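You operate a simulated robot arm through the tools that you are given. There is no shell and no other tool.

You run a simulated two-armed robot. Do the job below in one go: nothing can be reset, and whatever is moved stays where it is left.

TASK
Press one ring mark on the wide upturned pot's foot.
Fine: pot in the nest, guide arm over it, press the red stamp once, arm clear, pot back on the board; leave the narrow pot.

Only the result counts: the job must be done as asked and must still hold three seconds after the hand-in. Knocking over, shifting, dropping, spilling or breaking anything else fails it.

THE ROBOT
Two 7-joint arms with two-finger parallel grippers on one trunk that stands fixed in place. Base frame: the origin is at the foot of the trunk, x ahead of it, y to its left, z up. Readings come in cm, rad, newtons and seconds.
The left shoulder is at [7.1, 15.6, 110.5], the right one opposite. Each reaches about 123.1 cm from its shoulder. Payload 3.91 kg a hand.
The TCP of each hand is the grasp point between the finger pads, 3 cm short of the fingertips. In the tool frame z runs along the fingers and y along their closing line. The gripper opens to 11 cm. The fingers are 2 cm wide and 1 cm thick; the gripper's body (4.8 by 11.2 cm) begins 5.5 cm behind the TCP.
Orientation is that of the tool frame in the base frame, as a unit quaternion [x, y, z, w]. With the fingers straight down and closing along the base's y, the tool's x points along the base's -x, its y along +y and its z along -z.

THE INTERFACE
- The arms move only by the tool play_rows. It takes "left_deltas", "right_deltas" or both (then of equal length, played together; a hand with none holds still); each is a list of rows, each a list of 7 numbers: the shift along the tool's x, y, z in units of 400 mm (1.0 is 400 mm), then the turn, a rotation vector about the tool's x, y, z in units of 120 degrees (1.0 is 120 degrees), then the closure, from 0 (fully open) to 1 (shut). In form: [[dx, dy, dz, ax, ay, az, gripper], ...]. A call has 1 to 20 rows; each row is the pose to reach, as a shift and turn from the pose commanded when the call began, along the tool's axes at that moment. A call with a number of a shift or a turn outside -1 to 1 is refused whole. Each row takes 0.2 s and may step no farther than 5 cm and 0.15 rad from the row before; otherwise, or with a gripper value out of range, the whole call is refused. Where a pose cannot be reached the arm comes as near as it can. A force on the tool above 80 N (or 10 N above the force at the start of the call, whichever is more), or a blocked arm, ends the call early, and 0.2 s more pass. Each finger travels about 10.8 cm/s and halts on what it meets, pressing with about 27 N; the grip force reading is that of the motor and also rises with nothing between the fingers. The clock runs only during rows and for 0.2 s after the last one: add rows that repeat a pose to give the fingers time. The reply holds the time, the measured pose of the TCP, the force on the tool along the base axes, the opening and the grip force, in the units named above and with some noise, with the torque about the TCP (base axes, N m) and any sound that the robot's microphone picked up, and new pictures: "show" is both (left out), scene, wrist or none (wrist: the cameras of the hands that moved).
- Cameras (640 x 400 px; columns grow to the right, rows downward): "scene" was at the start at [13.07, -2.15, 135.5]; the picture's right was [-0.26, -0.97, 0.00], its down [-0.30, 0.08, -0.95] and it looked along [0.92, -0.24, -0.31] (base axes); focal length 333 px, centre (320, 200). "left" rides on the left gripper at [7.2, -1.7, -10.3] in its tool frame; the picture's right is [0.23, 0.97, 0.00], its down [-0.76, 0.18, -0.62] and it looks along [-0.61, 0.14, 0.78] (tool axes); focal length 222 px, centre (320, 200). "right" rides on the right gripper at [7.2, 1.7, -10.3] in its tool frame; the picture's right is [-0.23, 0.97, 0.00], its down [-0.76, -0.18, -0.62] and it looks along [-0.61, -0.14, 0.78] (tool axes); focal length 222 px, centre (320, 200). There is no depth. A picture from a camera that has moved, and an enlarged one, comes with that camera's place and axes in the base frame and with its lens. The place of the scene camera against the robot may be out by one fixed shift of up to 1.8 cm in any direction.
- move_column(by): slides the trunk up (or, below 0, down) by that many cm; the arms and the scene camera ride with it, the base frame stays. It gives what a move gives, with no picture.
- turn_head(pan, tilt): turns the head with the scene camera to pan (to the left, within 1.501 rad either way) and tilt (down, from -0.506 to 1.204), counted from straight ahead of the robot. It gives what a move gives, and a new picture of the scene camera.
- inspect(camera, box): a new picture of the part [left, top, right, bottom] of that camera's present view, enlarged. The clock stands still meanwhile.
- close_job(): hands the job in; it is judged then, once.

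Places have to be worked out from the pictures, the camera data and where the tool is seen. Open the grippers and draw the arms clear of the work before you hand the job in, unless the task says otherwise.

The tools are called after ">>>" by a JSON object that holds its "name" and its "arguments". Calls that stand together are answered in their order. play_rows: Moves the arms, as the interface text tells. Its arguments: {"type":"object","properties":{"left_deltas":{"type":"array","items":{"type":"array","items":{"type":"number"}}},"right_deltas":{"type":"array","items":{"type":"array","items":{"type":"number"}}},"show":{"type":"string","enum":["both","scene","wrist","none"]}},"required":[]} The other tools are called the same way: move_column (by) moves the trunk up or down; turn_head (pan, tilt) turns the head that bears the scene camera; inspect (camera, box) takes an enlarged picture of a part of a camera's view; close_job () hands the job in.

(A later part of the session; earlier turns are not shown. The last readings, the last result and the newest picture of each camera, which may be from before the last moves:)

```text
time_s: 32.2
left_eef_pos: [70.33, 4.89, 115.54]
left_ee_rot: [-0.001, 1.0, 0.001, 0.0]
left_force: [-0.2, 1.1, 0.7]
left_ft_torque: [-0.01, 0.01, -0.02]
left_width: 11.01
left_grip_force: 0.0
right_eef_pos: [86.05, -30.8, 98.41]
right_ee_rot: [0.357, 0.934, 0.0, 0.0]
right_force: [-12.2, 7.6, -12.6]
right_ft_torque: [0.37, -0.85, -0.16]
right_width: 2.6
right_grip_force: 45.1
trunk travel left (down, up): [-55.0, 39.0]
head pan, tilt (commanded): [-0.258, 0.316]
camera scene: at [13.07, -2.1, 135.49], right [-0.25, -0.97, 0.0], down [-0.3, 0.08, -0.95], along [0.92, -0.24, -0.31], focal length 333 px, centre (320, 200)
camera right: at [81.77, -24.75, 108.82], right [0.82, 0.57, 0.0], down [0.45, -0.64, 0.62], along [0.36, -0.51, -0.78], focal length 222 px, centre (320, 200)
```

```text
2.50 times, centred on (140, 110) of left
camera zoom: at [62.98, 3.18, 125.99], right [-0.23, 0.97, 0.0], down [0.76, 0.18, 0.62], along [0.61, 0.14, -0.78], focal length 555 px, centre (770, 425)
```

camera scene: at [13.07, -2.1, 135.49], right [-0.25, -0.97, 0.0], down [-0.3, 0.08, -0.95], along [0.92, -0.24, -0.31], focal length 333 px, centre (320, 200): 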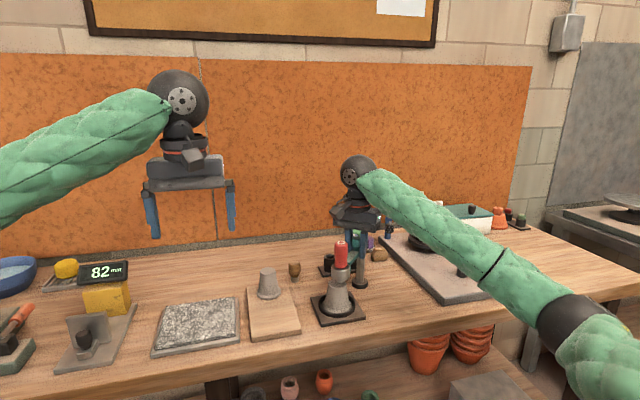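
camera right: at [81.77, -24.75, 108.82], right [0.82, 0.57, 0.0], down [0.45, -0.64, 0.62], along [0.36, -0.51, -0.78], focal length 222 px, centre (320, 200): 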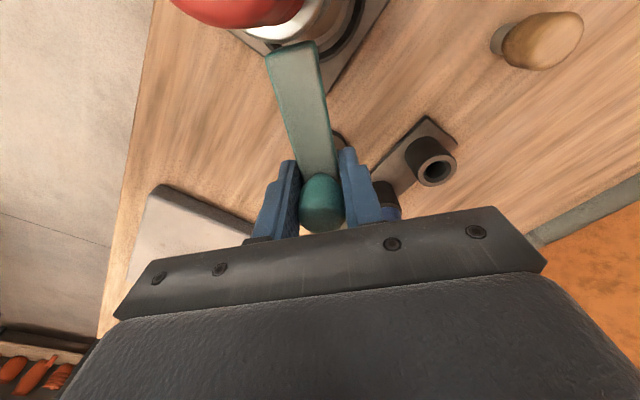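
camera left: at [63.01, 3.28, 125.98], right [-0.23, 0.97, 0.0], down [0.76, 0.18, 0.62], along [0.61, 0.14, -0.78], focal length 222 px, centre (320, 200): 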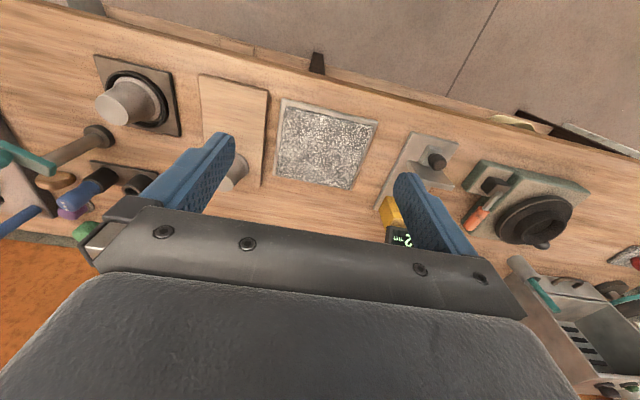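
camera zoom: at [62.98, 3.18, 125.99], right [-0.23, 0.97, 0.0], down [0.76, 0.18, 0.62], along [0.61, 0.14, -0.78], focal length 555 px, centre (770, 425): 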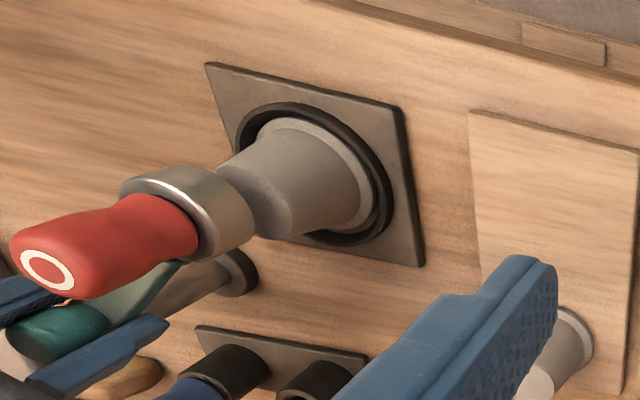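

The stamp passes above the foot with visible clearance; it is about 0.9 cm short of the pot's centre line. I'll swing the last 4.4° and check the alignment.

>>> {"name": "play_rows", "arguments": {"right_deltas": [[0.0008, 0.004, 0.0008, 0, 0, 0.0188, 1], [0.0008, 0.0077, 0.001, 0, 0, 0.0367, 1], [0.0008, 0.0077, 0.001, 0, 0, 0.0367, 1], [0.0008, 0.0077, 0.001, 0, 0, 0.0367, 1]], "show": "both"}}

>>> {"name": "inspect", "arguments": {"camera": "scene", "box": [300, 230, 400, 325]}}

>>> {"name": "inspect", "arguments": {"camera": "left", "box": [40, 30, 240, 190]}}

>>> {"name": "inspect", "arguments": {"camera": "right", "box": [150, 0, 450, 240]}}

```text
time_s: 33.2
left_eef_pos: [70.38, 4.74, 115.59]
left_ee_rot: [-0.001, 1.0, 0.0, 0.0]
left_force: [-1.0, -0.8, -0.3]
left_ft_torque: [-0.01, -0.01, -0.03]
left_width: 10.99
left_grip_force: 0.1
right_eef_pos: [86.33, -30.67, 98.38]
right_ee_rot: [0.394, 0.919, 0.001, 0.0]
right_force: [-3.6, -0.1, -6.7]
right_ft_torque: [0.45, -0.55, 0.07]
right_width: 2.59
right_grip_force: 45.1
trunk travel left (down, up): [-55.0, 39.0]
head pan, tilt (commanded): [-0.258, 0.316]
camera scene: at [13.11, -2.16, 135.49], right [-0.26, -0.97, 0.0], down [-0.3, 0.08, -0.95], along [0.92, -0.24, -0.31], focal length 333 px, centre (320, 200)
camera right: at [82.45, -24.26, 108.83], right [0.86, 0.51, 0.0], down [0.4, -0.67, 0.62], along [0.32, -0.54, -0.78], focal length 222 px, centre (320, 200)
```

scene: 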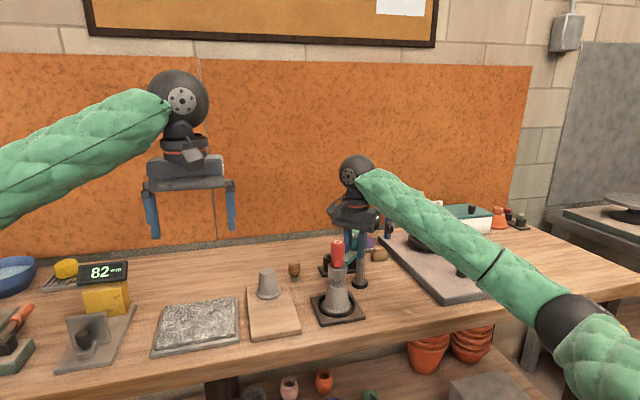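
right: 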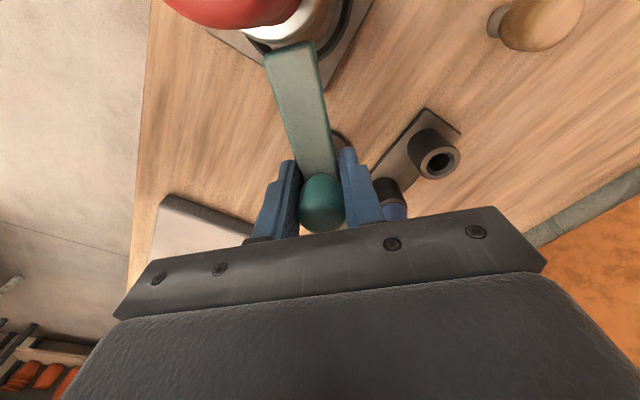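

```text
4.21 times, centred on (350, 278) of scene
camera zoom: at [13.11, -2.16, 135.49], right [-0.26, -0.97, 0.0], down [-0.3, 0.08, -0.95], along [0.92, -0.24, -0.31], focal length 1402 px, centre (194, -126)
```

zoom: 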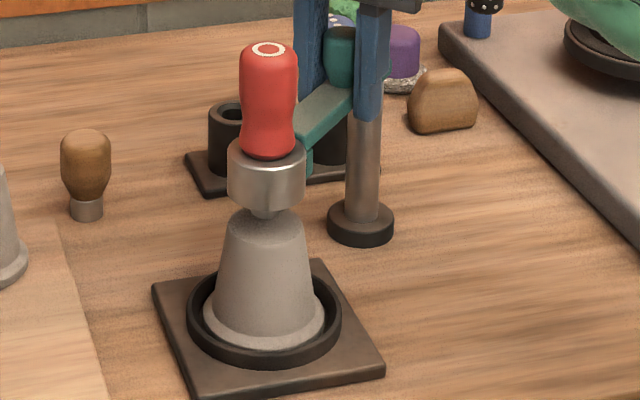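

```text
2.50 times, centred on (140, 110) of left
camera zoom: at [63.02, 3.11, 125.98], right [-0.23, 0.97, 0.0], down [0.76, 0.18, 0.62], along [0.61, 0.14, -0.78], focal length 555 px, centre (770, 425)
```

zoom: 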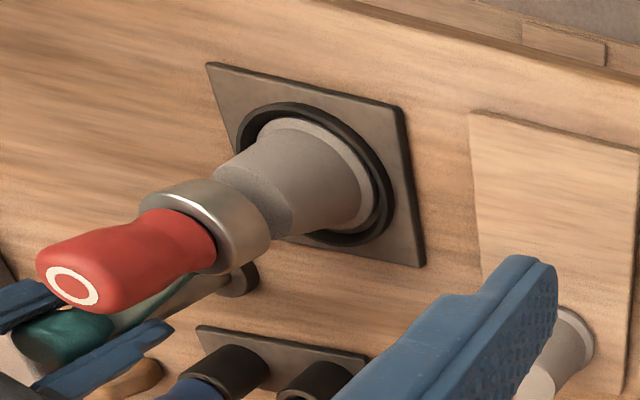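

```text
1.67 times, centred on (300, 120) of right
camera zoom: at [82.45, -24.26, 108.83], right [0.86, 0.51, 0.0], down [0.4, -0.67, 0.62], along [0.32, -0.54, -0.78], focal length 370 px, centre (353, 333)
```

zoom: 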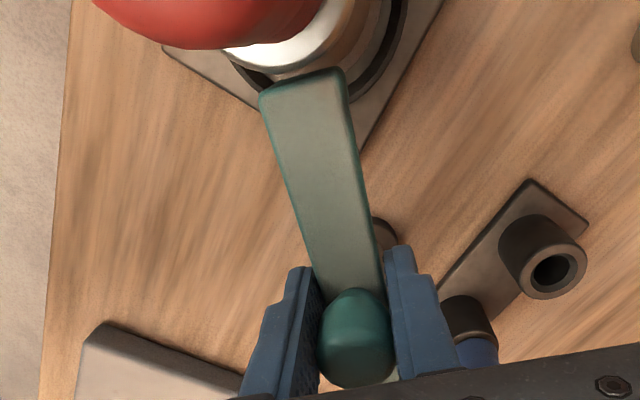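

Scene and left views both show the stamp axis within about 0.1 cm of the pot's axis. I'll release the knob, then rise straight up.

>>> {"name": "play_rows", "arguments": {"right_deltas": [[0, 0, 0, 0, 0, 0, 0.7], [0, 0, 0, 0, 0, 0, 0.5], [0, 0, 0, 0, 0, 0, 0.45], [0, 0, 0, 0, 0, 0, 0.45], [0, 0, -0.05, 0, 0, 0, 0.45], [0, 0, -0.12, 0, 0, 0, 0.45], [0, 0, -0.2, 0, 0, 0, 0.45], [0, 0, -0.28, 0, 0, 0, 0.45], [0, 0, -0.32, 0, 0, 0, 0.45], [0, 0, -0.32, 0, 0, 0, 0.45]], "show": "both"}}

>>> {"name": "inspect", "arguments": {"camera": "scene", "box": [300, 230, 400, 325]}}

>>> {"name": "inspect", "arguments": {"camera": "right", "box": [200, 0, 440, 190]}}

>>> {"name": "inspect", "arguments": {"camera": "left", "box": [40, 30, 240, 190]}}

```text
time_s: 35.4
left_eef_pos: [70.34, 4.82, 115.68]
left_ee_rot: [-0.001, 1.0, 0.0, -0.001]
left_force: [0.4, -0.6, 0.0]
left_ft_torque: [-0.03, 0.0, -0.01]
left_width: 10.96
left_grip_force: 0.1
right_eef_pos: [86.55, -30.53, 111.23]
right_ee_rot: [0.393, 0.92, 0.0, 0.0]
right_force: [-0.9, -0.6, -1.2]
right_ft_torque: [-0.03, -0.03, -0.02]
right_width: 6.05
right_grip_force: 0.1
trunk travel left (down, up): [-55.0, 39.0]
head pan, tilt (commanded): [-0.258, 0.316]
camera scene: at [13.09, -2.13, 135.49], right [-0.26, -0.97, 0.0], down [-0.3, 0.08, -0.95], along [0.92, -0.24, -0.31], focal length 333 px, centre (320, 200)
camera right: at [82.61, -24.17, 121.55], right [0.86, 0.51, 0.0], down [0.4, -0.67, 0.62], along [0.32, -0.54, -0.78], focal length 222 px, centre (320, 200)
```

scene: 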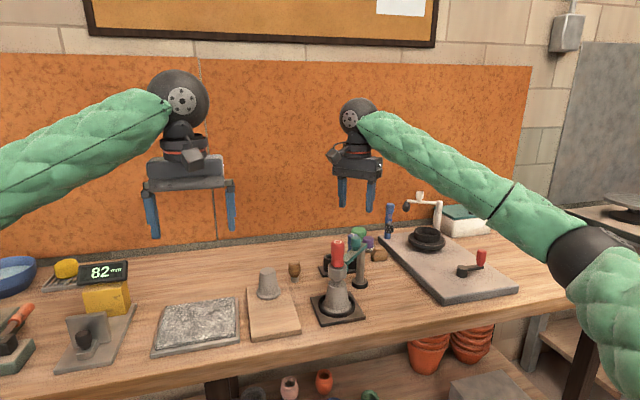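
right: 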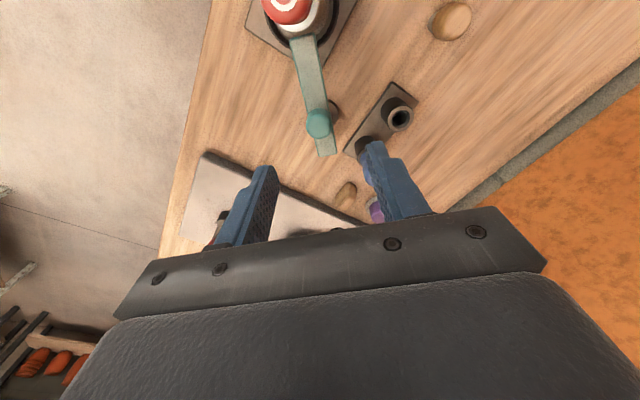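

```text
4.21 times, centred on (350, 278) of scene
camera zoom: at [13.09, -2.13, 135.49], right [-0.26, -0.97, 0.0], down [-0.3, 0.08, -0.95], along [0.92, -0.24, -0.31], focal length 1402 px, centre (194, -126)
```

zoom: 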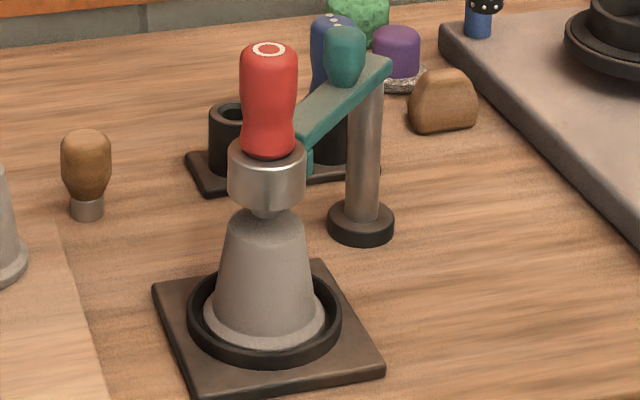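

```text
2.11 times, centred on (320, 95) of right
camera zoom: at [82.61, -24.17, 121.55], right [0.86, 0.51, 0.0], down [0.4, -0.67, 0.62], along [0.32, -0.54, -0.78], focal length 468 px, centre (320, 421)
```

zoom: 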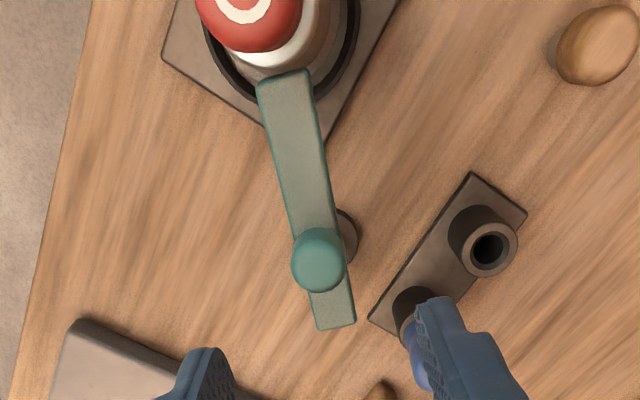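

```text
2.50 times, centred on (140, 110) of left
camera zoom: at [63.0, 3.13, 125.99], right [-0.23, 0.97, 0.0], down [0.76, 0.18, 0.62], along [0.61, 0.14, -0.78], focal length 555 px, centre (770, 425)
```

zoom: 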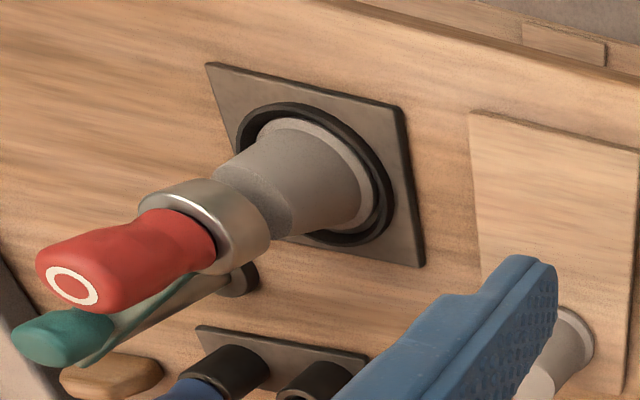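

The arm stays put with the stamp centred over the foot. I'll shut the right fingers and move them above the red handle (top at about z 103), tips at about z 109.

>>> {"name": "play_rows", "arguments": {"right_deltas": [[0.04, -0.0005, -0.01, 0, 0, 0, 0.6], [0.09, -0.001, -0.02, 0, 0, 0, 0.8], [0.14, -0.0015, -0.02, 0, 0, 0, 1], [0.19, -0.002, -0.02, 0, 0, 0, 1], [0.2325, -0.0025, -0.02, 0, 0, 0, 1], [0.2325, -0.0025, -0.02, 0, 0, 0, 1], [0.2325, -0.0025, -0.02, 0, 0, 0, 1]], "show": "both"}}

>>> {"name": "inspect", "arguments": {"camera": "right", "box": [220, 40, 420, 200]}}

>>> {"name": "inspect", "arguments": {"camera": "scene", "box": [290, 190, 410, 320]}}

```text
time_s: 37.0
left_eef_pos: [70.31, 4.91, 115.53]
left_ee_rot: [-0.001, 1.0, 0.001, 0.0]
left_force: [-0.2, -0.1, -0.3]
left_ft_torque: [-0.01, -0.01, 0.02]
left_width: 11.03
left_grip_force: 0.1
right_eef_pos: [79.78, -23.83, 111.86]
right_ee_rot: [0.393, 0.919, 0.0, 0.0]
right_force: [-0.1, -0.3, 0.6]
right_ft_torque: [0.03, 0.01, 0.04]
right_width: 0.0
right_grip_force: 26.9
trunk travel left (down, up): [-55.0, 39.0]
head pan, tilt (commanded): [-0.258, 0.316]
camera scene: at [13.08, -2.11, 135.5], right [-0.26, -0.97, 0.0], down [-0.3, 0.08, -0.95], along [0.92, -0.24, -0.31], focal length 333 px, centre (320, 200)
camera right: at [75.94, -17.37, 122.29], right [0.86, 0.51, 0.0], down [0.4, -0.67, 0.62], along [0.32, -0.54, -0.78], focal length 222 px, centre (320, 200)
```

scene: 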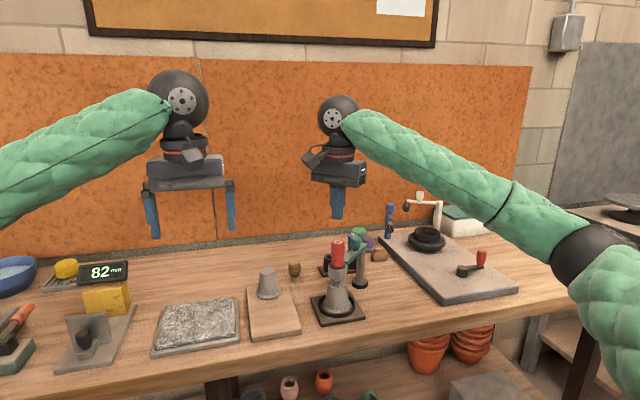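
right: 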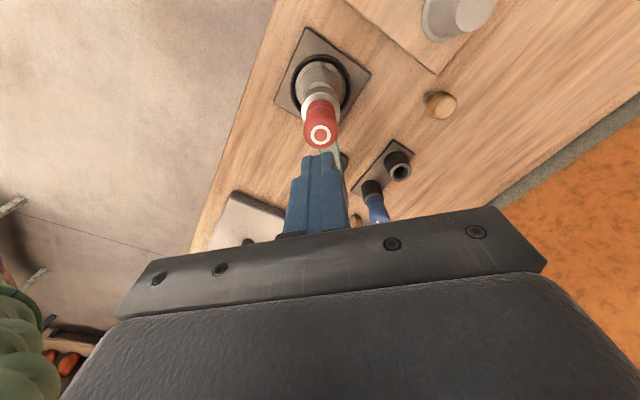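

```text
2.50 times, centred on (320, 120) of right
camera zoom: at [75.94, -17.37, 122.29], right [0.86, 0.51, 0.0], down [0.4, -0.67, 0.62], along [0.32, -0.54, -0.78], focal length 555 px, centre (320, 400)
```

zoom: 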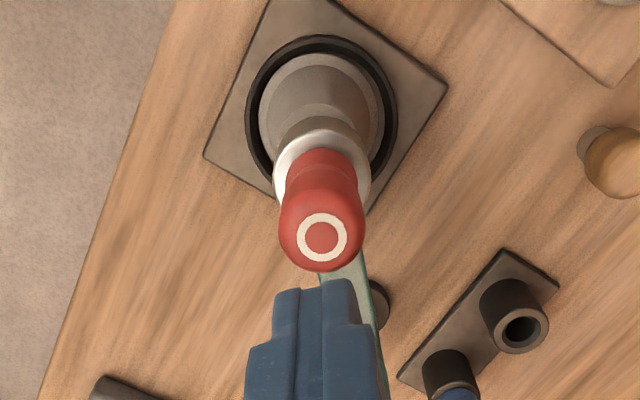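

```text
3.08 times, centred on (350, 255) of scene
camera zoom: at [13.08, -2.11, 135.5], right [-0.26, -0.97, 0.0], down [-0.3, 0.08, -0.95], along [0.92, -0.24, -0.31], focal length 1025 px, centre (228, 31)
```

zoom: 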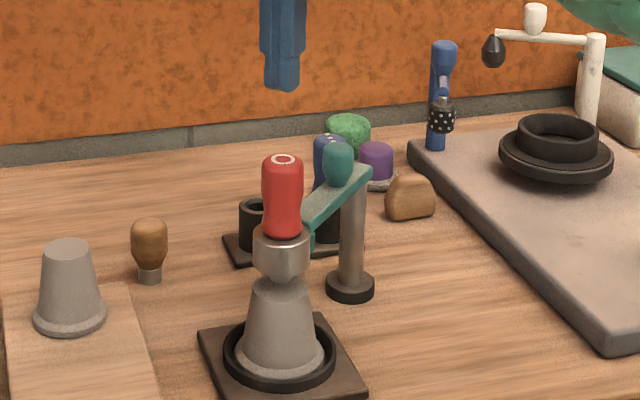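

The handle's ring mark is centred under the closed fingers (col 322), about 0.25 cm toward the post. I'll trim and come down so the tips are about 1 cm above the handle.

>>> {"name": "play_rows", "arguments": {"right_deltas": [[-0.004, 0.001, 0.03, 0, 0, 0, 1], [-0.00625, 0.001, 0.06, 0, 0, 0, 1], [-0.00625, 0.001, 0.09, 0, 0, 0, 1], [-0.00625, 0.001, 0.105, 0, 0, 0, 1], [-0.00625, 0.001, 0.105, 0, 0, 0, 1], [-0.00625, 0.001, 0.105, 0, 0, 0, 1]], "show": "wrist"}}

>>> {"name": "inspect", "arguments": {"camera": "right", "box": [220, 40, 420, 200]}}

>>> {"name": "inspect", "arguments": {"camera": "scene", "box": [300, 210, 400, 320]}}

>>> {"name": "inspect", "arguments": {"camera": "left", "box": [0, 30, 240, 222]}}

```text
time_s: 38.4
left_eef_pos: [70.19, 4.92, 115.53]
left_ee_rot: [-0.001, 1.0, -0.001, -0.001]
left_force: [0.7, -0.3, 0.8]
left_ft_torque: [0.02, -0.01, 0.02]
left_width: 11.01
left_grip_force: 0.1
right_eef_pos: [80.05, -23.93, 107.63]
right_ee_rot: [0.393, 0.92, -0.001, -0.001]
right_force: [-0.3, -0.4, -0.3]
right_ft_torque: [0.01, 0.02, -0.02]
right_width: 0.0
right_grip_force: 26.7
trunk travel left (down, up): [-55.0, 39.0]
head pan, tilt (commanded): [-0.258, 0.316]
camera right: at [76.16, -17.57, 118.07], right [0.86, 0.51, 0.0], down [0.4, -0.67, 0.62], along [0.32, -0.54, -0.78], focal length 222 px, centre (320, 200)
```

right: 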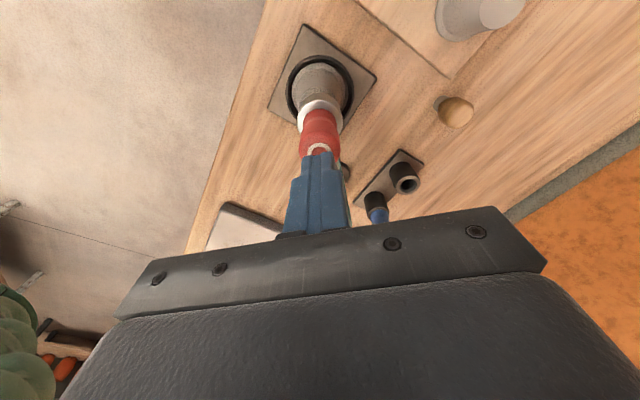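

```text
2.50 times, centred on (320, 120) of right
camera zoom: at [76.16, -17.57, 118.07], right [0.86, 0.51, 0.0], down [0.4, -0.67, 0.62], along [0.32, -0.54, -0.78], focal length 555 px, centre (320, 400)
```

zoom: 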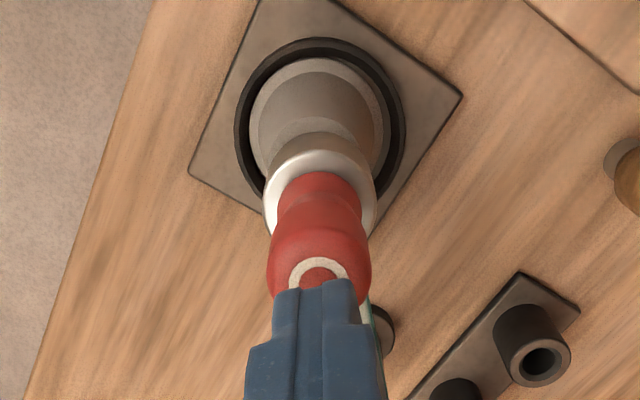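

```text
3.64 times, centred on (350, 265) of scene
camera zoom: at [13.09, -2.13, 135.49], right [-0.26, -0.97, 0.0], down [-0.3, 0.08, -0.95], along [0.92, -0.24, -0.31], focal length 1211 px, centre (211, -36)
```

zoom: 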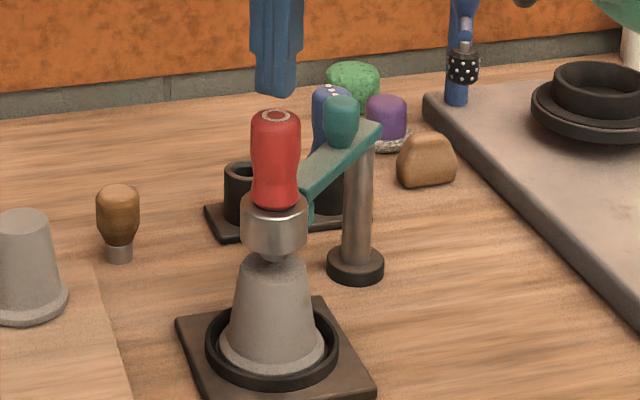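

```text
2.08 times, centred on (120, 126) of left
camera zoom: at [63.0, 3.13, 125.99], right [-0.23, 0.97, 0.0], down [0.76, 0.18, 0.62], along [0.61, 0.14, -0.78], focal length 463 px, centre (737, 354)
```

zoom: 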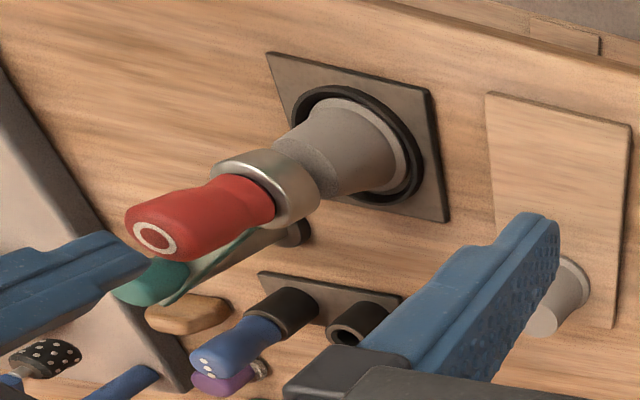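

The fingertips line up with the handle axis in all views, about 1 cm above it. I'll lower 0.9 cm and then feel for contact.

>>> {"name": "play_rows", "arguments": {"right_deltas": [[0, 0, 0.01, 0, 0, 0, 1], [0, 0, 0.02, 0, 0, 0, 1], [0, 0, 0.0225, 0, 0, 0, 1], [0, 0, 0.0225, 0, 0, 0, 1]], "show": "none"}}

>>> {"name": "inspect", "arguments": {"camera": "scene", "box": [310, 210, 390, 310]}}

```text
time_s: 39.4
left_eef_pos: [70.25, 4.93, 115.63]
left_ee_rot: [-0.001, 1.0, 0.0, 0.0]
left_force: [-0.8, -0.7, 0.0]
left_ft_torque: [0.01, 0.03, -0.02]
left_width: 11.02
left_grip_force: 0.1
right_eef_pos: [80.06, -24.0, 106.82]
right_ee_rot: [0.393, 0.92, 0.0, 0.0]
right_force: [0.4, -0.7, 1.1]
right_ft_torque: [-0.03, 0.0, 0.01]
right_width: 0.02
right_grip_force: 27.1
trunk travel left (down, up): [-55.0, 39.0]
head pan, tilt (commanded): [-0.258, 0.316]
```

```text
4.00 times, centred on (350, 260) of scene
camera zoom: at [13.08, -2.13, 135.49], right [-0.26, -0.97, 0.0], down [-0.3, 0.08, -0.95], along [0.92, -0.24, -0.31], focal length 1332 px, centre (200, -40)
```

zoom: 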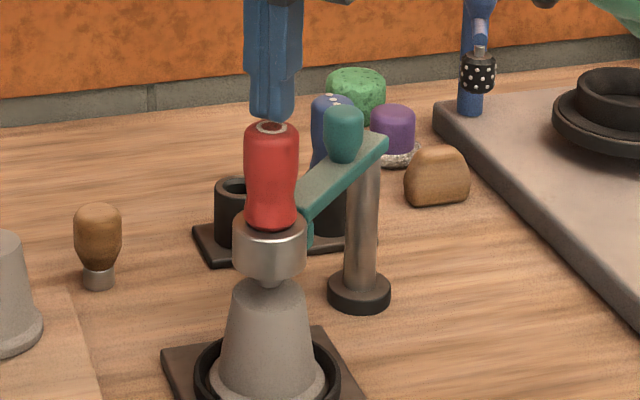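

There is still a small gap of about half a centimetre and no force. I'll lower 0.4 cm more.

>>> {"name": "play_rows", "arguments": {"right_deltas": [[0, 0, 0.005, 0, 0, 0, 1], [0, 0, 0.01, 0, 0, 0, 1], [0, 0, 0.01, 0, 0, 0, 1]], "show": "none"}}

```text
time_s: 40.2
left_eef_pos: [70.25, 4.8, 115.58]
left_ee_rot: [-0.001, 1.0, 0.0, -0.001]
left_force: [0.3, -0.3, -0.5]
left_ft_torque: [0.01, 0.02, -0.03]
left_width: 11.01
left_grip_force: 0.0
right_eef_pos: [80.13, -24.06, 106.47]
right_ee_rot: [0.393, 0.92, -0.001, 0.001]
right_force: [0.8, -0.2, -0.6]
right_ft_torque: [0.0, -0.03, -0.01]
right_width: 0.0
right_grip_force: 27.1
trunk travel left (down, up): [-55.0, 39.0]
head pan, tilt (commanded): [-0.258, 0.316]
```

No contact at TCP z 106.4 (tips about 103.4). I'll go another 0.3 cm.

>>> {"name": "play_rows", "arguments": {"right_deltas": [[0, 0, 0.004, 0, 0, 0, 1], [0, 0, 0.0075, 0, 0, 0, 1], [0, 0, 0.0075, 0, 0, 0, 1]], "show": "none"}}

>>> {"name": "inspect", "arguments": {"camera": "scene", "box": [310, 220, 390, 310]}}

```text
time_s: 41.0
left_eef_pos: [70.21, 4.88, 115.51]
left_ee_rot: [0.0, 1.0, 0.0, 0.0]
left_force: [-0.3, -1.2, 0.4]
left_ft_torque: [-0.02, 0.03, -0.02]
left_width: 11.03
left_grip_force: 0.0
right_eef_pos: [80.15, -23.95, 106.13]
right_ee_rot: [0.393, 0.92, 0.0, 0.0]
right_force: [-0.3, -0.4, 0.3]
right_ft_torque: [-0.02, -0.01, 0.03]
right_width: 0.0
right_grip_force: 27.3
trunk travel left (down, up): [-55.0, 39.0]
head pan, tilt (commanded): [-0.258, 0.316]
```

```text
4.44 times, centred on (350, 265) of scene
camera zoom: at [13.08, -2.13, 135.5], right [-0.26, -0.97, 0.0], down [-0.3, 0.08, -0.95], along [0.92, -0.24, -0.31], focal length 1480 px, centre (187, -89)
```

zoom: 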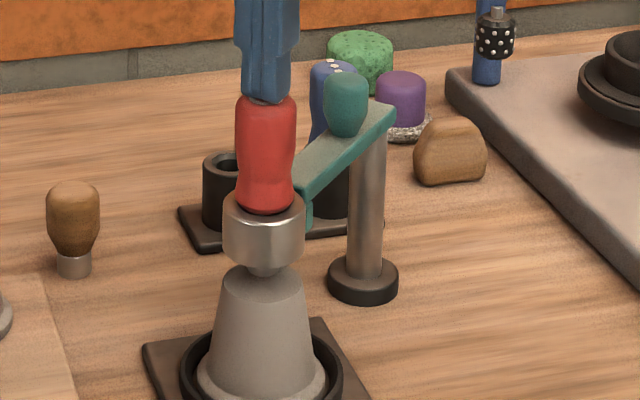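

The tips are now practically on the handle. I'll continue in 0.2 cm steps and read the force.

>>> {"name": "play_rows", "arguments": {"right_deltas": [[0, 0, 0.0025, 0, 0, 0, 1], [0, 0, 0.005, 0, 0, 0, 1], [0, 0, 0.005, 0, 0, 0, 1]], "show": "none"}}

```text
time_s: 41.8
left_eef_pos: [70.36, 4.87, 115.62]
left_ee_rot: [-0.001, 1.0, 0.0, 0.0]
left_force: [0.3, 0.2, 0.3]
left_ft_torque: [0.01, -0.03, 0.02]
left_width: 11.02
left_grip_force: 0.0
right_eef_pos: [80.12, -23.99, 106.06]
right_ee_rot: [0.393, 0.92, 0.0, -0.001]
right_force: [-1.0, 0.0, 0.3]
right_ft_torque: [0.05, 0.02, 0.02]
right_width: 0.0
right_grip_force: 27.4
trunk travel left (down, up): [-55.0, 39.0]
head pan, tilt (commanded): [-0.258, 0.316]
```

Still no force at tips z about 103.0; another 0.2 cm.

>>> {"name": "play_rows", "arguments": {"right_deltas": [[0, 0, 0.0025, 0, 0, 0, 1], [0, 0, 0.005, 0, 0, 0, 1], [0, 0, 0.005, 0, 0, 0, 1]], "show": "none"}}

>>> {"name": "inspect", "arguments": {"camera": "scene", "box": [310, 220, 390, 310]}}

```text
time_s: 42.6
left_eef_pos: [70.29, 4.71, 115.61]
left_ee_rot: [-0.001, 1.0, 0.0, 0.0]
left_force: [0.7, 0.3, 0.4]
left_ft_torque: [-0.02, 0.01, 0.0]
left_width: 11.01
left_grip_force: 0.1
right_eef_pos: [80.03, -24.01, 105.87]
right_ee_rot: [0.393, 0.919, 0.001, 0.0]
right_force: [-0.3, 0.5, 1.2]
right_ft_torque: [-0.01, -0.02, -0.04]
right_width: 0.01
right_grip_force: 27.2
trunk travel left (down, up): [-55.0, 39.0]
head pan, tilt (commanded): [-0.258, 0.316]
```

```text
4.44 times, centred on (350, 265) of scene
camera zoom: at [13.08, -2.12, 135.5], right [-0.26, -0.97, 0.0], down [-0.3, 0.08, -0.95], along [0.92, -0.24, -0.31], focal length 1480 px, centre (187, -89)
```

zoom: 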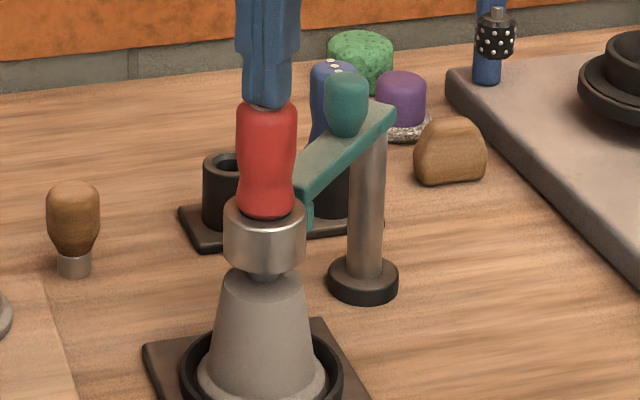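

The stamp is now moving down with the fingers almost without force (the sleeve dropped about 0.35 cm). I keep pressing in small steps until it bears on the pot.

>>> {"name": "play_rows", "arguments": {"right_deltas": [[0, 0, 0.0025, 0, 0, 0, 1], [0, 0, 0.005, 0, 0, 0, 1], [0, 0, 0.005, 0, 0, 0, 1]], "show": "none"}}

```text
time_s: 43.4
left_eef_pos: [70.28, 4.99, 115.5]
left_ee_rot: [-0.001, 1.0, 0.0, 0.0]
left_force: [0.9, -0.3, 0.6]
left_ft_torque: [0.01, 0.02, -0.02]
left_width: 11.02
left_grip_force: 0.1
right_eef_pos: [80.04, -24.01, 105.56]
right_ee_rot: [0.394, 0.919, 0.0, 0.0]
right_force: [0.4, 0.4, 1.8]
right_ft_torque: [0.03, 0.02, -0.01]
right_width: 0.02
right_grip_force: 27.0
trunk travel left (down, up): [-55.0, 39.0]
head pan, tilt (commanded): [-0.258, 0.316]
```

The force is 1.8 N and rising slightly, like a light return spring. Another 0.2 cm.

>>> {"name": "play_rows", "arguments": {"right_deltas": [[0, 0, 0.0025, 0, 0, 0, 1], [0, 0, 0.005, 0, 0, 0, 1], [0, 0, 0.005, 0, 0, 0, 1]], "show": "none"}}

>>> {"name": "inspect", "arguments": {"camera": "scene", "box": [310, 220, 390, 310]}}

```text
time_s: 44.2
left_eef_pos: [70.09, 4.81, 115.54]
left_ee_rot: [-0.001, 1.0, 0.0, 0.001]
left_force: [0.1, -1.1, -0.5]
left_ft_torque: [-0.04, -0.03, -0.03]
left_width: 11.01
left_grip_force: 0.1
right_eef_pos: [79.94, -24.04, 105.56]
right_ee_rot: [0.393, 0.92, 0.0, 0.001]
right_force: [6.1, -0.1, 18.7]
right_ft_torque: [-0.02, -0.17, 0.12]
right_width: 0.0
right_grip_force: 26.4
trunk travel left (down, up): [-55.0, 39.0]
head pan, tilt (commanded): [-0.258, 0.316]
```

```text
4.44 times, centred on (350, 265) of scene
camera zoom: at [12.99, -2.09, 135.53], right [-0.26, -0.97, 0.0], down [-0.3, 0.08, -0.95], along [0.92, -0.24, -0.31], focal length 1480 px, centre (187, -89)
```

zoom: 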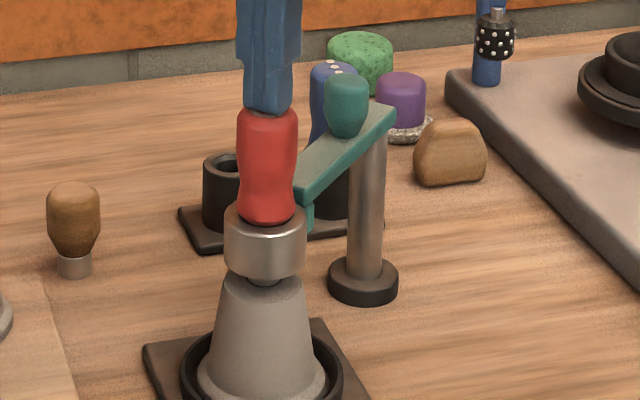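

The stamp now bears on the foot with 18.7 N. I'll press slightly further (0.05 cm) for a firm mark, without releasing.

>>> {"name": "play_rows", "arguments": {"right_deltas": [[0, 0, 0.0007, 0, 0, 0, 1], [0, 0, 0.00125, 0, 0, 0, 1], [0, 0, 0.00125, 0, 0, 0, 1]], "show": "none"}}

```text
time_s: 45.0
left_eef_pos: [70.17, 4.7, 115.64]
left_ee_rot: [0.0, 1.0, 0.0, 0.0]
left_force: [-0.1, 0.2, -0.6]
left_ft_torque: [0.02, 0.01, 0.04]
left_width: 11.01
left_grip_force: 0.0
right_eef_pos: [79.87, -24.04, 105.68]
right_ee_rot: [0.394, 0.919, 0.0, 0.001]
right_force: [7.7, -3.9, 25.9]
right_ft_torque: [-0.15, -0.29, 0.07]
right_width: 0.0
right_grip_force: 27.1
trunk travel left (down, up): [-55.0, 39.0]
head pan, tilt (commanded): [-0.258, 0.316]
```

25.9 N now; a touch more to be sure of a full mark, then hold a moment.

>>> {"name": "play_rows", "arguments": {"right_deltas": [[0, 0, 0.0008, 0, 0, 0, 1], [0, 0, 0.0012, 0, 0, 0, 1], [0, 0, 0.0012, 0, 0, 0, 1]], "show": "none"}}

>>> {"name": "inspect", "arguments": {"camera": "scene", "box": [310, 220, 390, 310]}}

>>> {"name": "inspect", "arguments": {"camera": "left", "box": [0, 30, 240, 222]}}

```text
time_s: 45.8
left_eef_pos: [70.18, 4.96, 115.65]
left_ee_rot: [-0.001, 1.0, 0.0, -0.001]
left_force: [0.7, -0.1, -0.2]
left_ft_torque: [0.02, -0.04, 0.0]
left_width: 10.99
left_grip_force: 0.1
right_eef_pos: [79.83, -24.0, 105.55]
right_ee_rot: [0.395, 0.919, 0.0, 0.001]
right_force: [10.7, -7.7, 28.2]
right_ft_torque: [-0.33, -0.42, 0.01]
right_width: 0.0
right_grip_force: 26.5
trunk travel left (down, up): [-55.0, 39.0]
head pan, tilt (commanded): [-0.258, 0.316]
```

```text
4.44 times, centred on (350, 265) of scene
camera zoom: at [12.96, -2.15, 135.52], right [-0.26, -0.97, 0.0], down [-0.3, 0.08, -0.95], along [0.92, -0.24, -0.31], focal length 1480 px, centre (187, -89)
```

zoom: 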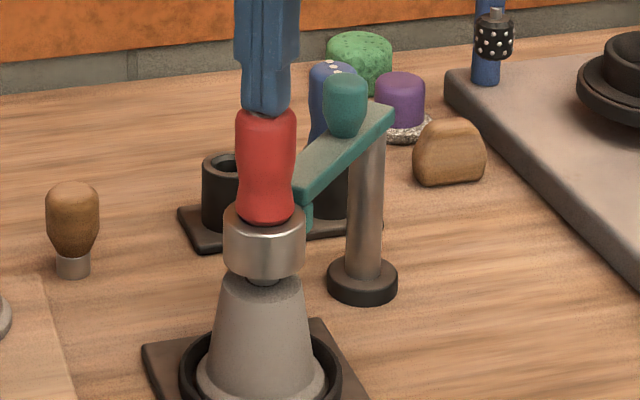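

```text
2.08 times, centred on (120, 126) of left
camera zoom: at [62.88, 3.11, 126.06], right [-0.23, 0.97, 0.0], down [0.76, 0.18, 0.62], along [0.61, 0.14, -0.78], focal length 463 px, centre (737, 354)
```

zoom: 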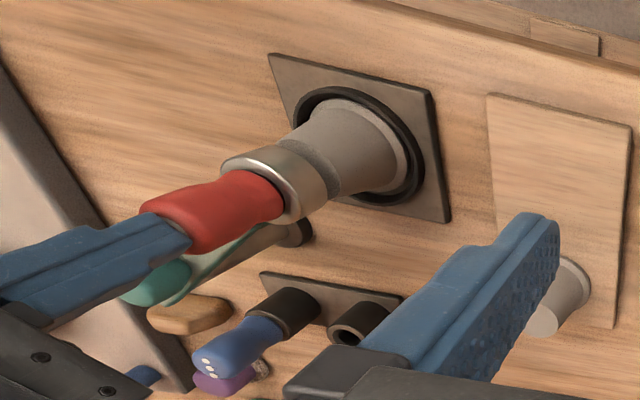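

The stamp has been pressed at 28 N and held. I'll now lift straight off so it springs back once.

>>> {"name": "play_rows", "arguments": {"right_deltas": [[0, 0, -0.01, 0, 0, 0, 1], [0, 0, -0.04, 0, 0, 0, 1], [0, 0, -0.09, 0, 0, 0, 1], [0, 0, -0.15, 0, 0, 0, 1], [0, 0, -0.17, 0, 0, 0, 1], [0, 0, -0.17, 0, 0, 0, 1]], "show": "both"}}

>>> {"name": "inspect", "arguments": {"camera": "scene", "box": [310, 220, 390, 310]}}

>>> {"name": "inspect", "arguments": {"camera": "left", "box": [40, 30, 240, 190]}}

>>> {"name": "inspect", "arguments": {"camera": "right", "box": [220, 40, 420, 200]}}

```text
time_s: 47.2
left_eef_pos: [70.25, 4.91, 115.59]
left_ee_rot: [-0.001, 1.0, 0.0, -0.001]
left_force: [0.2, 0.8, 0.4]
left_ft_torque: [0.02, -0.01, -0.02]
left_width: 10.96
left_grip_force: 0.1
right_eef_pos: [80.15, -24.1, 111.94]
right_ee_rot: [0.393, 0.92, 0.001, 0.0]
right_force: [0.3, -0.6, 0.6]
right_ft_torque: [-0.03, 0.02, 0.02]
right_width: 0.0
right_grip_force: 27.3
trunk travel left (down, up): [-55.0, 39.0]
head pan, tilt (commanded): [-0.258, 0.316]
camera scene: at [13.09, -2.11, 135.49], right [-0.26, -0.97, 0.0], down [-0.3, 0.08, -0.95], along [0.92, -0.24, -0.31], focal length 333 px, centre (320, 200)
camera right: at [76.18, -17.68, 122.24], right [0.86, 0.51, 0.0], down [0.4, -0.67, 0.62], along [0.32, -0.54, -0.78], focal length 222 px, centre (320, 200)
```

scene: 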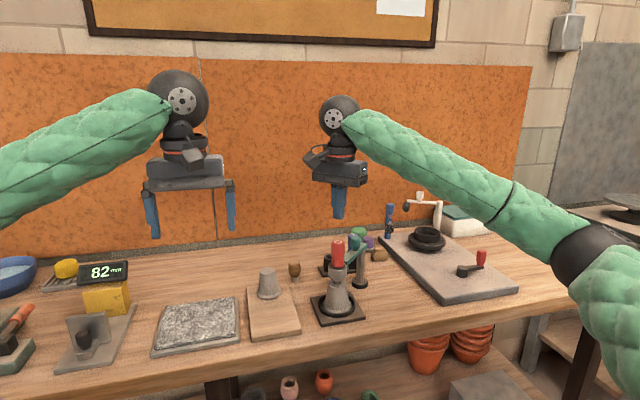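
right: 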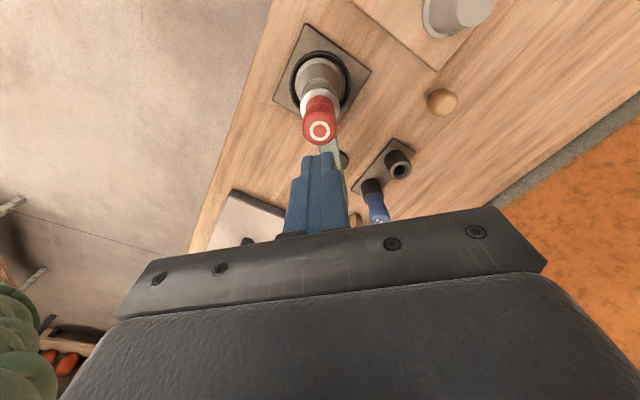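

```text
4.44 times, centred on (350, 265) of scene
camera zoom: at [13.09, -2.11, 135.49], right [-0.26, -0.97, 0.0], down [-0.3, 0.08, -0.95], along [0.92, -0.24, -0.31], focal length 1480 px, centre (187, -89)
```

zoom: 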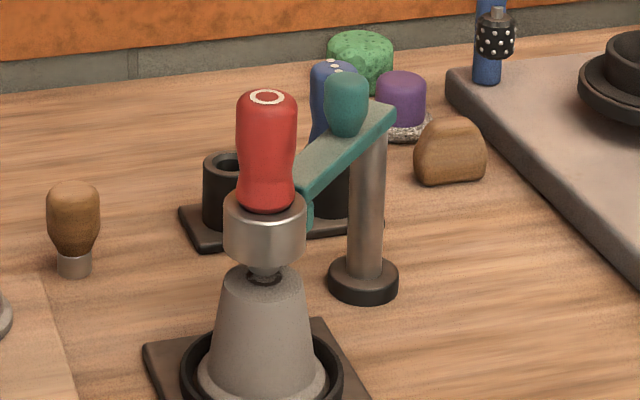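

```text
2.50 times, centred on (140, 110) of left
camera zoom: at [62.99, 3.15, 125.99], right [-0.23, 0.97, 0.0], down [0.76, 0.18, 0.62], along [0.61, 0.14, -0.78], focal length 555 px, centre (770, 425)
```

zoom: 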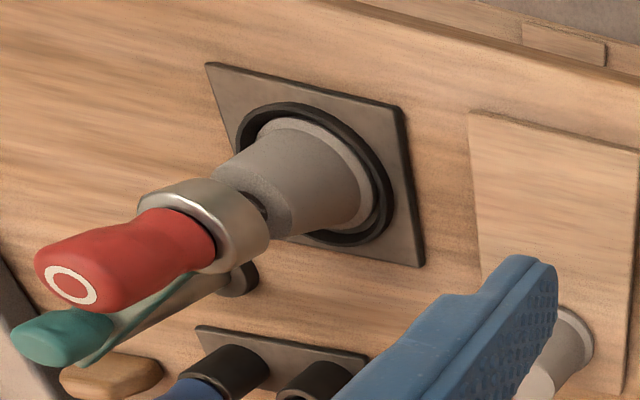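

```text
2.50 times, centred on (320, 120) of right
camera zoom: at [76.18, -17.68, 122.24], right [0.86, 0.51, 0.0], down [0.4, -0.67, 0.62], along [0.32, -0.54, -0.78], focal length 555 px, centre (320, 400)
```

zoom: 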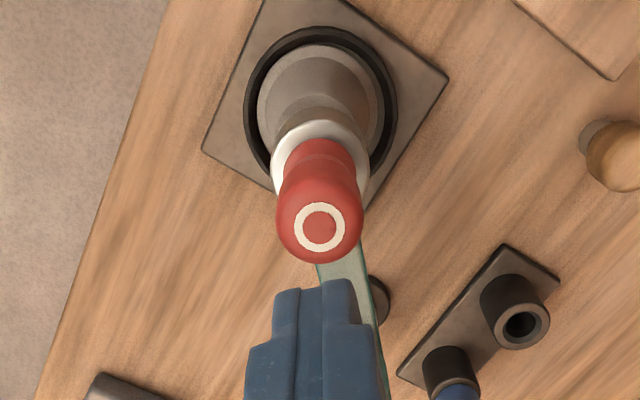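

A dark ring mark is now visible on the foot and the stamp has sprung back up. Next I'll go back over the teal knob with the fingers open to swing the arm clear.

>>> {"name": "play_rows", "arguments": {"right_deltas": [[-0.04, 0.0005, 0, 0, 0, 0, 0.9], [-0.09, 0.001, 0, 0, 0, 0, 0.6], [-0.14, 0.0015, 0, 0, 0, 0, 0.45], [-0.19, 0.0015, 0, 0, 0, 0, 0.45], [-0.22625, 0.0015, 0, 0, 0, 0, 0.45], [-0.22625, 0.0015, 0.05, 0, 0, 0, 0.45], [-0.22625, 0.0015, 0.1, 0, 0, 0, 0.45], [-0.22625, 0.0015, 0.15, 0, 0, 0, 0.45], [-0.22625, 0.0015, 0.18, 0, 0, 0, 0.45], [-0.22625, 0.0015, 0.18, 0, 0, 0, 0.45]], "show": "wrist"}}

>>> {"name": "inspect", "arguments": {"camera": "right", "box": [220, 20, 420, 200]}}

>>> {"name": "inspect", "arguments": {"camera": "scene", "box": [310, 190, 410, 310]}}

```text
time_s: 49.4
left_eef_pos: [70.11, 4.96, 115.56]
left_ee_rot: [-0.001, 1.0, 0.0, 0.0]
left_force: [0.5, -0.7, -0.3]
left_ft_torque: [0.0, 0.0, -0.02]
left_width: 11.01
left_grip_force: 0.1
right_eef_pos: [86.48, -30.64, 104.91]
right_ee_rot: [0.393, 0.92, 0.0, 0.0]
right_force: [-0.1, 0.2, -0.5]
right_ft_torque: [0.02, 0.0, -0.04]
right_width: 6.05
right_grip_force: 0.1
trunk travel left (down, up): [-55.0, 39.0]
head pan, tilt (commanded): [-0.258, 0.316]
camera right: at [82.64, -24.25, 115.26], right [0.86, 0.51, 0.0], down [0.4, -0.67, 0.62], along [0.32, -0.54, -0.78], focal length 222 px, centre (320, 200)
```

right: 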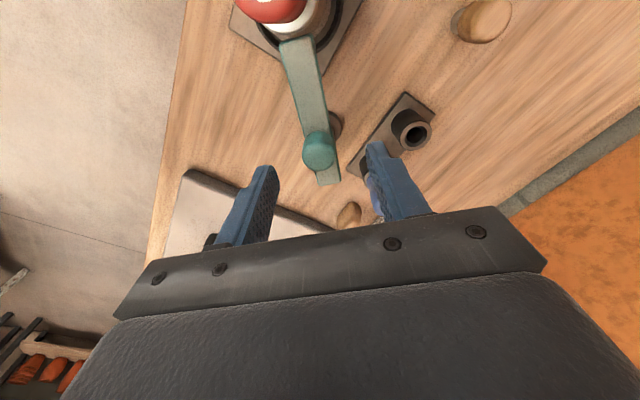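

```text
2.22 times, centred on (320, 110) of right
camera zoom: at [82.64, -24.25, 115.26], right [0.86, 0.51, 0.0], down [0.4, -0.67, 0.62], along [0.32, -0.54, -0.78], focal length 494 px, centre (320, 400)
```

zoom: 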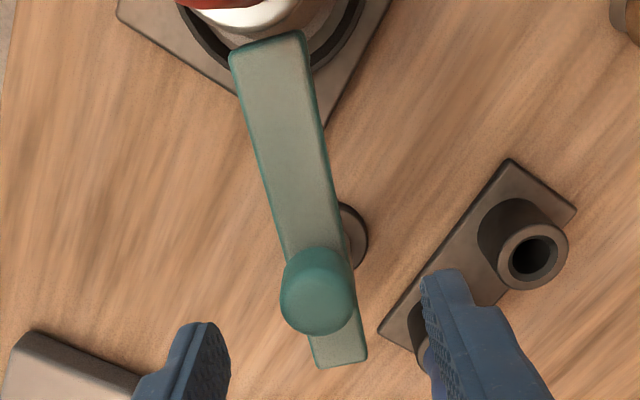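

```text
3.33 times, centred on (360, 250) of scene
camera zoom: at [13.08, -2.13, 135.5], right [-0.26, -0.97, 0.0], down [-0.3, 0.08, -0.95], along [0.92, -0.24, -0.31], focal length 1110 px, centre (187, 33)
```

zoom: 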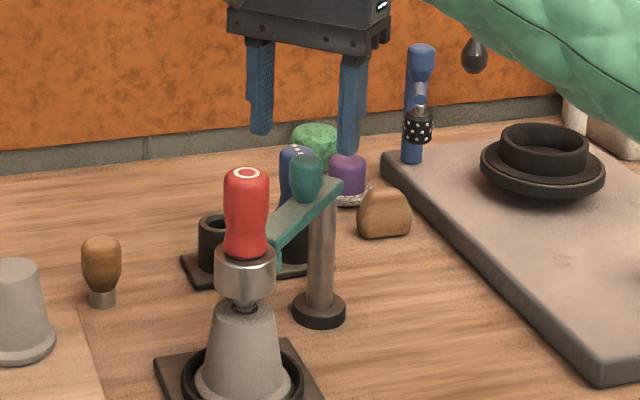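

The knob is centred under the open fingers. I'll descend the remaining 6.5 cm and close on it.

>>> {"name": "play_rows", "arguments": {"right_deltas": [[0, 0, 0.04, 0, 0, 0, 0.45], [0, 0, 0.08, 0, 0, 0, 0.45], [0, 0, 0.12, 0, 0, 0, 0.45], [0, 0, 0.15, 0, 0, 0, 0.45], [0, 0, 0.1615, 0, 0, 0, 0.45], [0, 0, 0.1615, 0, 0, 0, 0.5], [0, 0, 0.1615, 0, 0, 0, 0.7], [0, 0, 0.1615, 0, 0, 0, 0.9], [0, 0, 0.1615, 0, 0, 0, 1], [0, 0, 0.1615, 0, 0, 0, 1]], "show": "wrist"}}

```text
time_s: 51.6
left_eef_pos: [70.37, 4.84, 115.58]
left_ee_rot: [0.0, 1.0, 0.0, 0.0]
left_force: [0.1, 0.4, 0.5]
left_ft_torque: [-0.02, 0.01, -0.02]
left_width: 10.98
left_grip_force: 0.1
right_eef_pos: [86.2, -30.55, 98.46]
right_ee_rot: [0.393, 0.92, 0.0, 0.0]
right_force: [-1.8, -0.4, -2.4]
right_ft_torque: [0.33, -0.73, -0.04]
right_width: 2.57
right_grip_force: 44.8
trunk travel left (down, up): [-55.0, 39.0]
head pan, tilt (commanded): [-0.258, 0.316]
camera right: at [82.36, -24.18, 108.74], right [0.86, 0.51, 0.0], down [0.4, -0.67, 0.62], along [0.32, -0.54, -0.78], focal length 222 px, centre (320, 200)
```

right: 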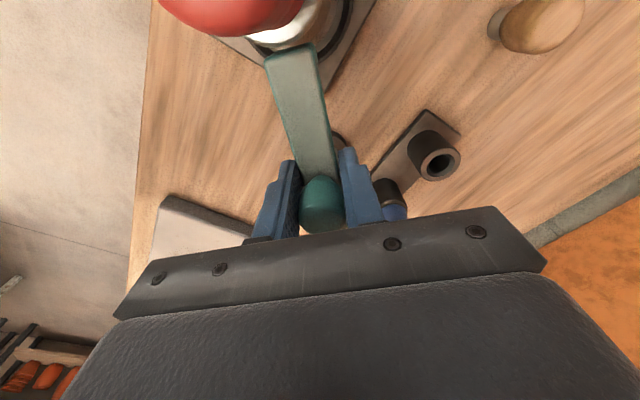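

Gripped at 2.57 cm. I'll swing the arm back the way it came, first 54°.

>>> {"name": "play_rows", "arguments": {"right_deltas": [[-0.00055, -0.01045, 0, 0, 0, -0.05, 1], [-0.00219, -0.02079, 0, 0, 0, -0.1, 1], [-0.00489, -0.0309, 0, 0, 0, -0.15, 1], [-0.00865, -0.04067, 0, 0, 0, -0.2, 1], [-0.0134, -0.05, 0, 0, 0, -0.25, 1], [-0.0191, -0.05878, 0, 0, 0, -0.3, 1], [-0.02569, -0.06691, 0, 0, 0, -0.35, 1], [-0.03309, -0.07431, 0, 0, 0, -0.4, 1], [-0.04122, -0.0809, 0, 0, 0, -0.45, 1], [-0.04122, -0.0809, 0, 0, 0, -0.45, 1]], "show": "both"}}

>>> {"name": "inspect", "arguments": {"camera": "scene", "box": [300, 210, 400, 310]}}

```text
time_s: 53.8
left_eef_pos: [70.23, 4.8, 115.48]
left_ee_rot: [-0.001, 1.0, 0.0, 0.0]
left_force: [-0.2, -0.1, -0.3]
left_ft_torque: [0.0, 0.02, -0.01]
left_width: 11.0
left_grip_force: 0.2
right_eef_pos: [85.15, -33.97, 98.39]
right_ee_rot: [-0.067, 0.998, 0.0, 0.001]
right_force: [-20.1, 5.3, -16.1]
right_ft_torque: [0.66, -0.04, 0.23]
right_width: 2.58
right_grip_force: 45.4
trunk travel left (down, up): [-55.0, 39.0]
head pan, tilt (commanded): [-0.258, 0.316]
camera scene: at [13.03, -2.16, 135.49], right [-0.26, -0.97, 0.0], down [-0.3, 0.08, -0.95], along [0.92, -0.24, -0.31], focal length 333 px, centre (320, 200)
camera right: at [77.57, -33.33, 108.76], right [0.09, 1.0, 0.0], down [0.78, -0.07, 0.62], along [0.62, -0.06, -0.78], focal length 222 px, centre (320, 200)
```

scene: 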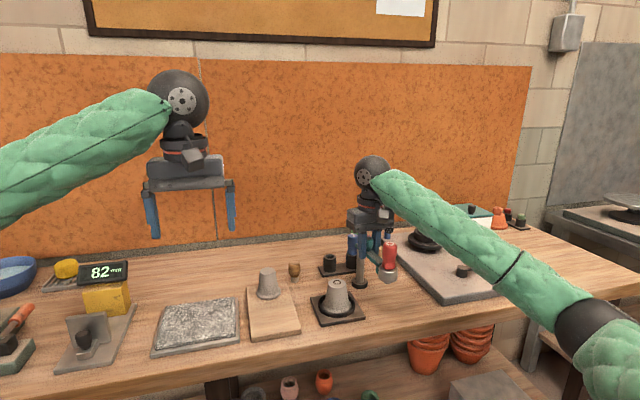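
right: 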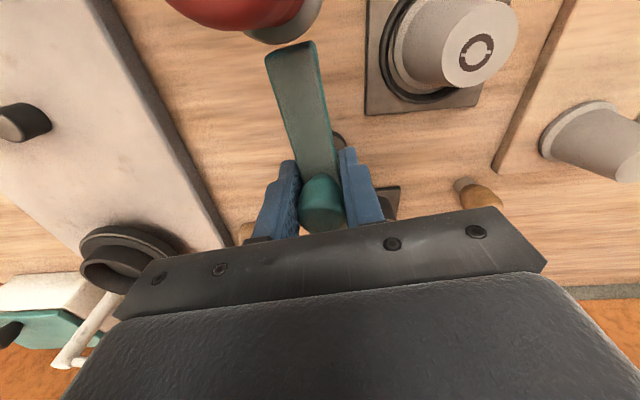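

```text
4.00 times, centred on (350, 260) of scene
camera zoom: at [13.03, -2.16, 135.49], right [-0.26, -0.97, 0.0], down [-0.3, 0.08, -0.95], along [0.92, -0.24, -0.31], focal length 1332 px, centre (200, -40)
```

zoom: 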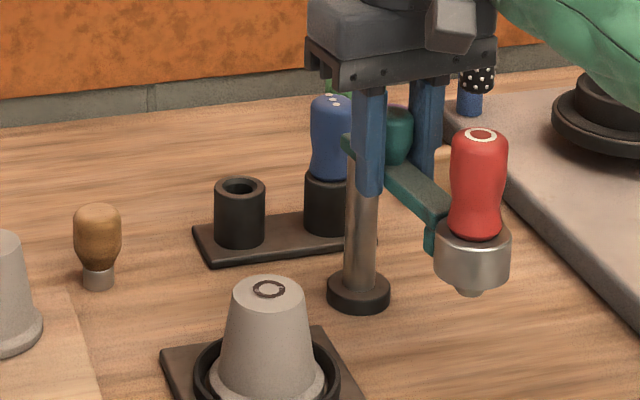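

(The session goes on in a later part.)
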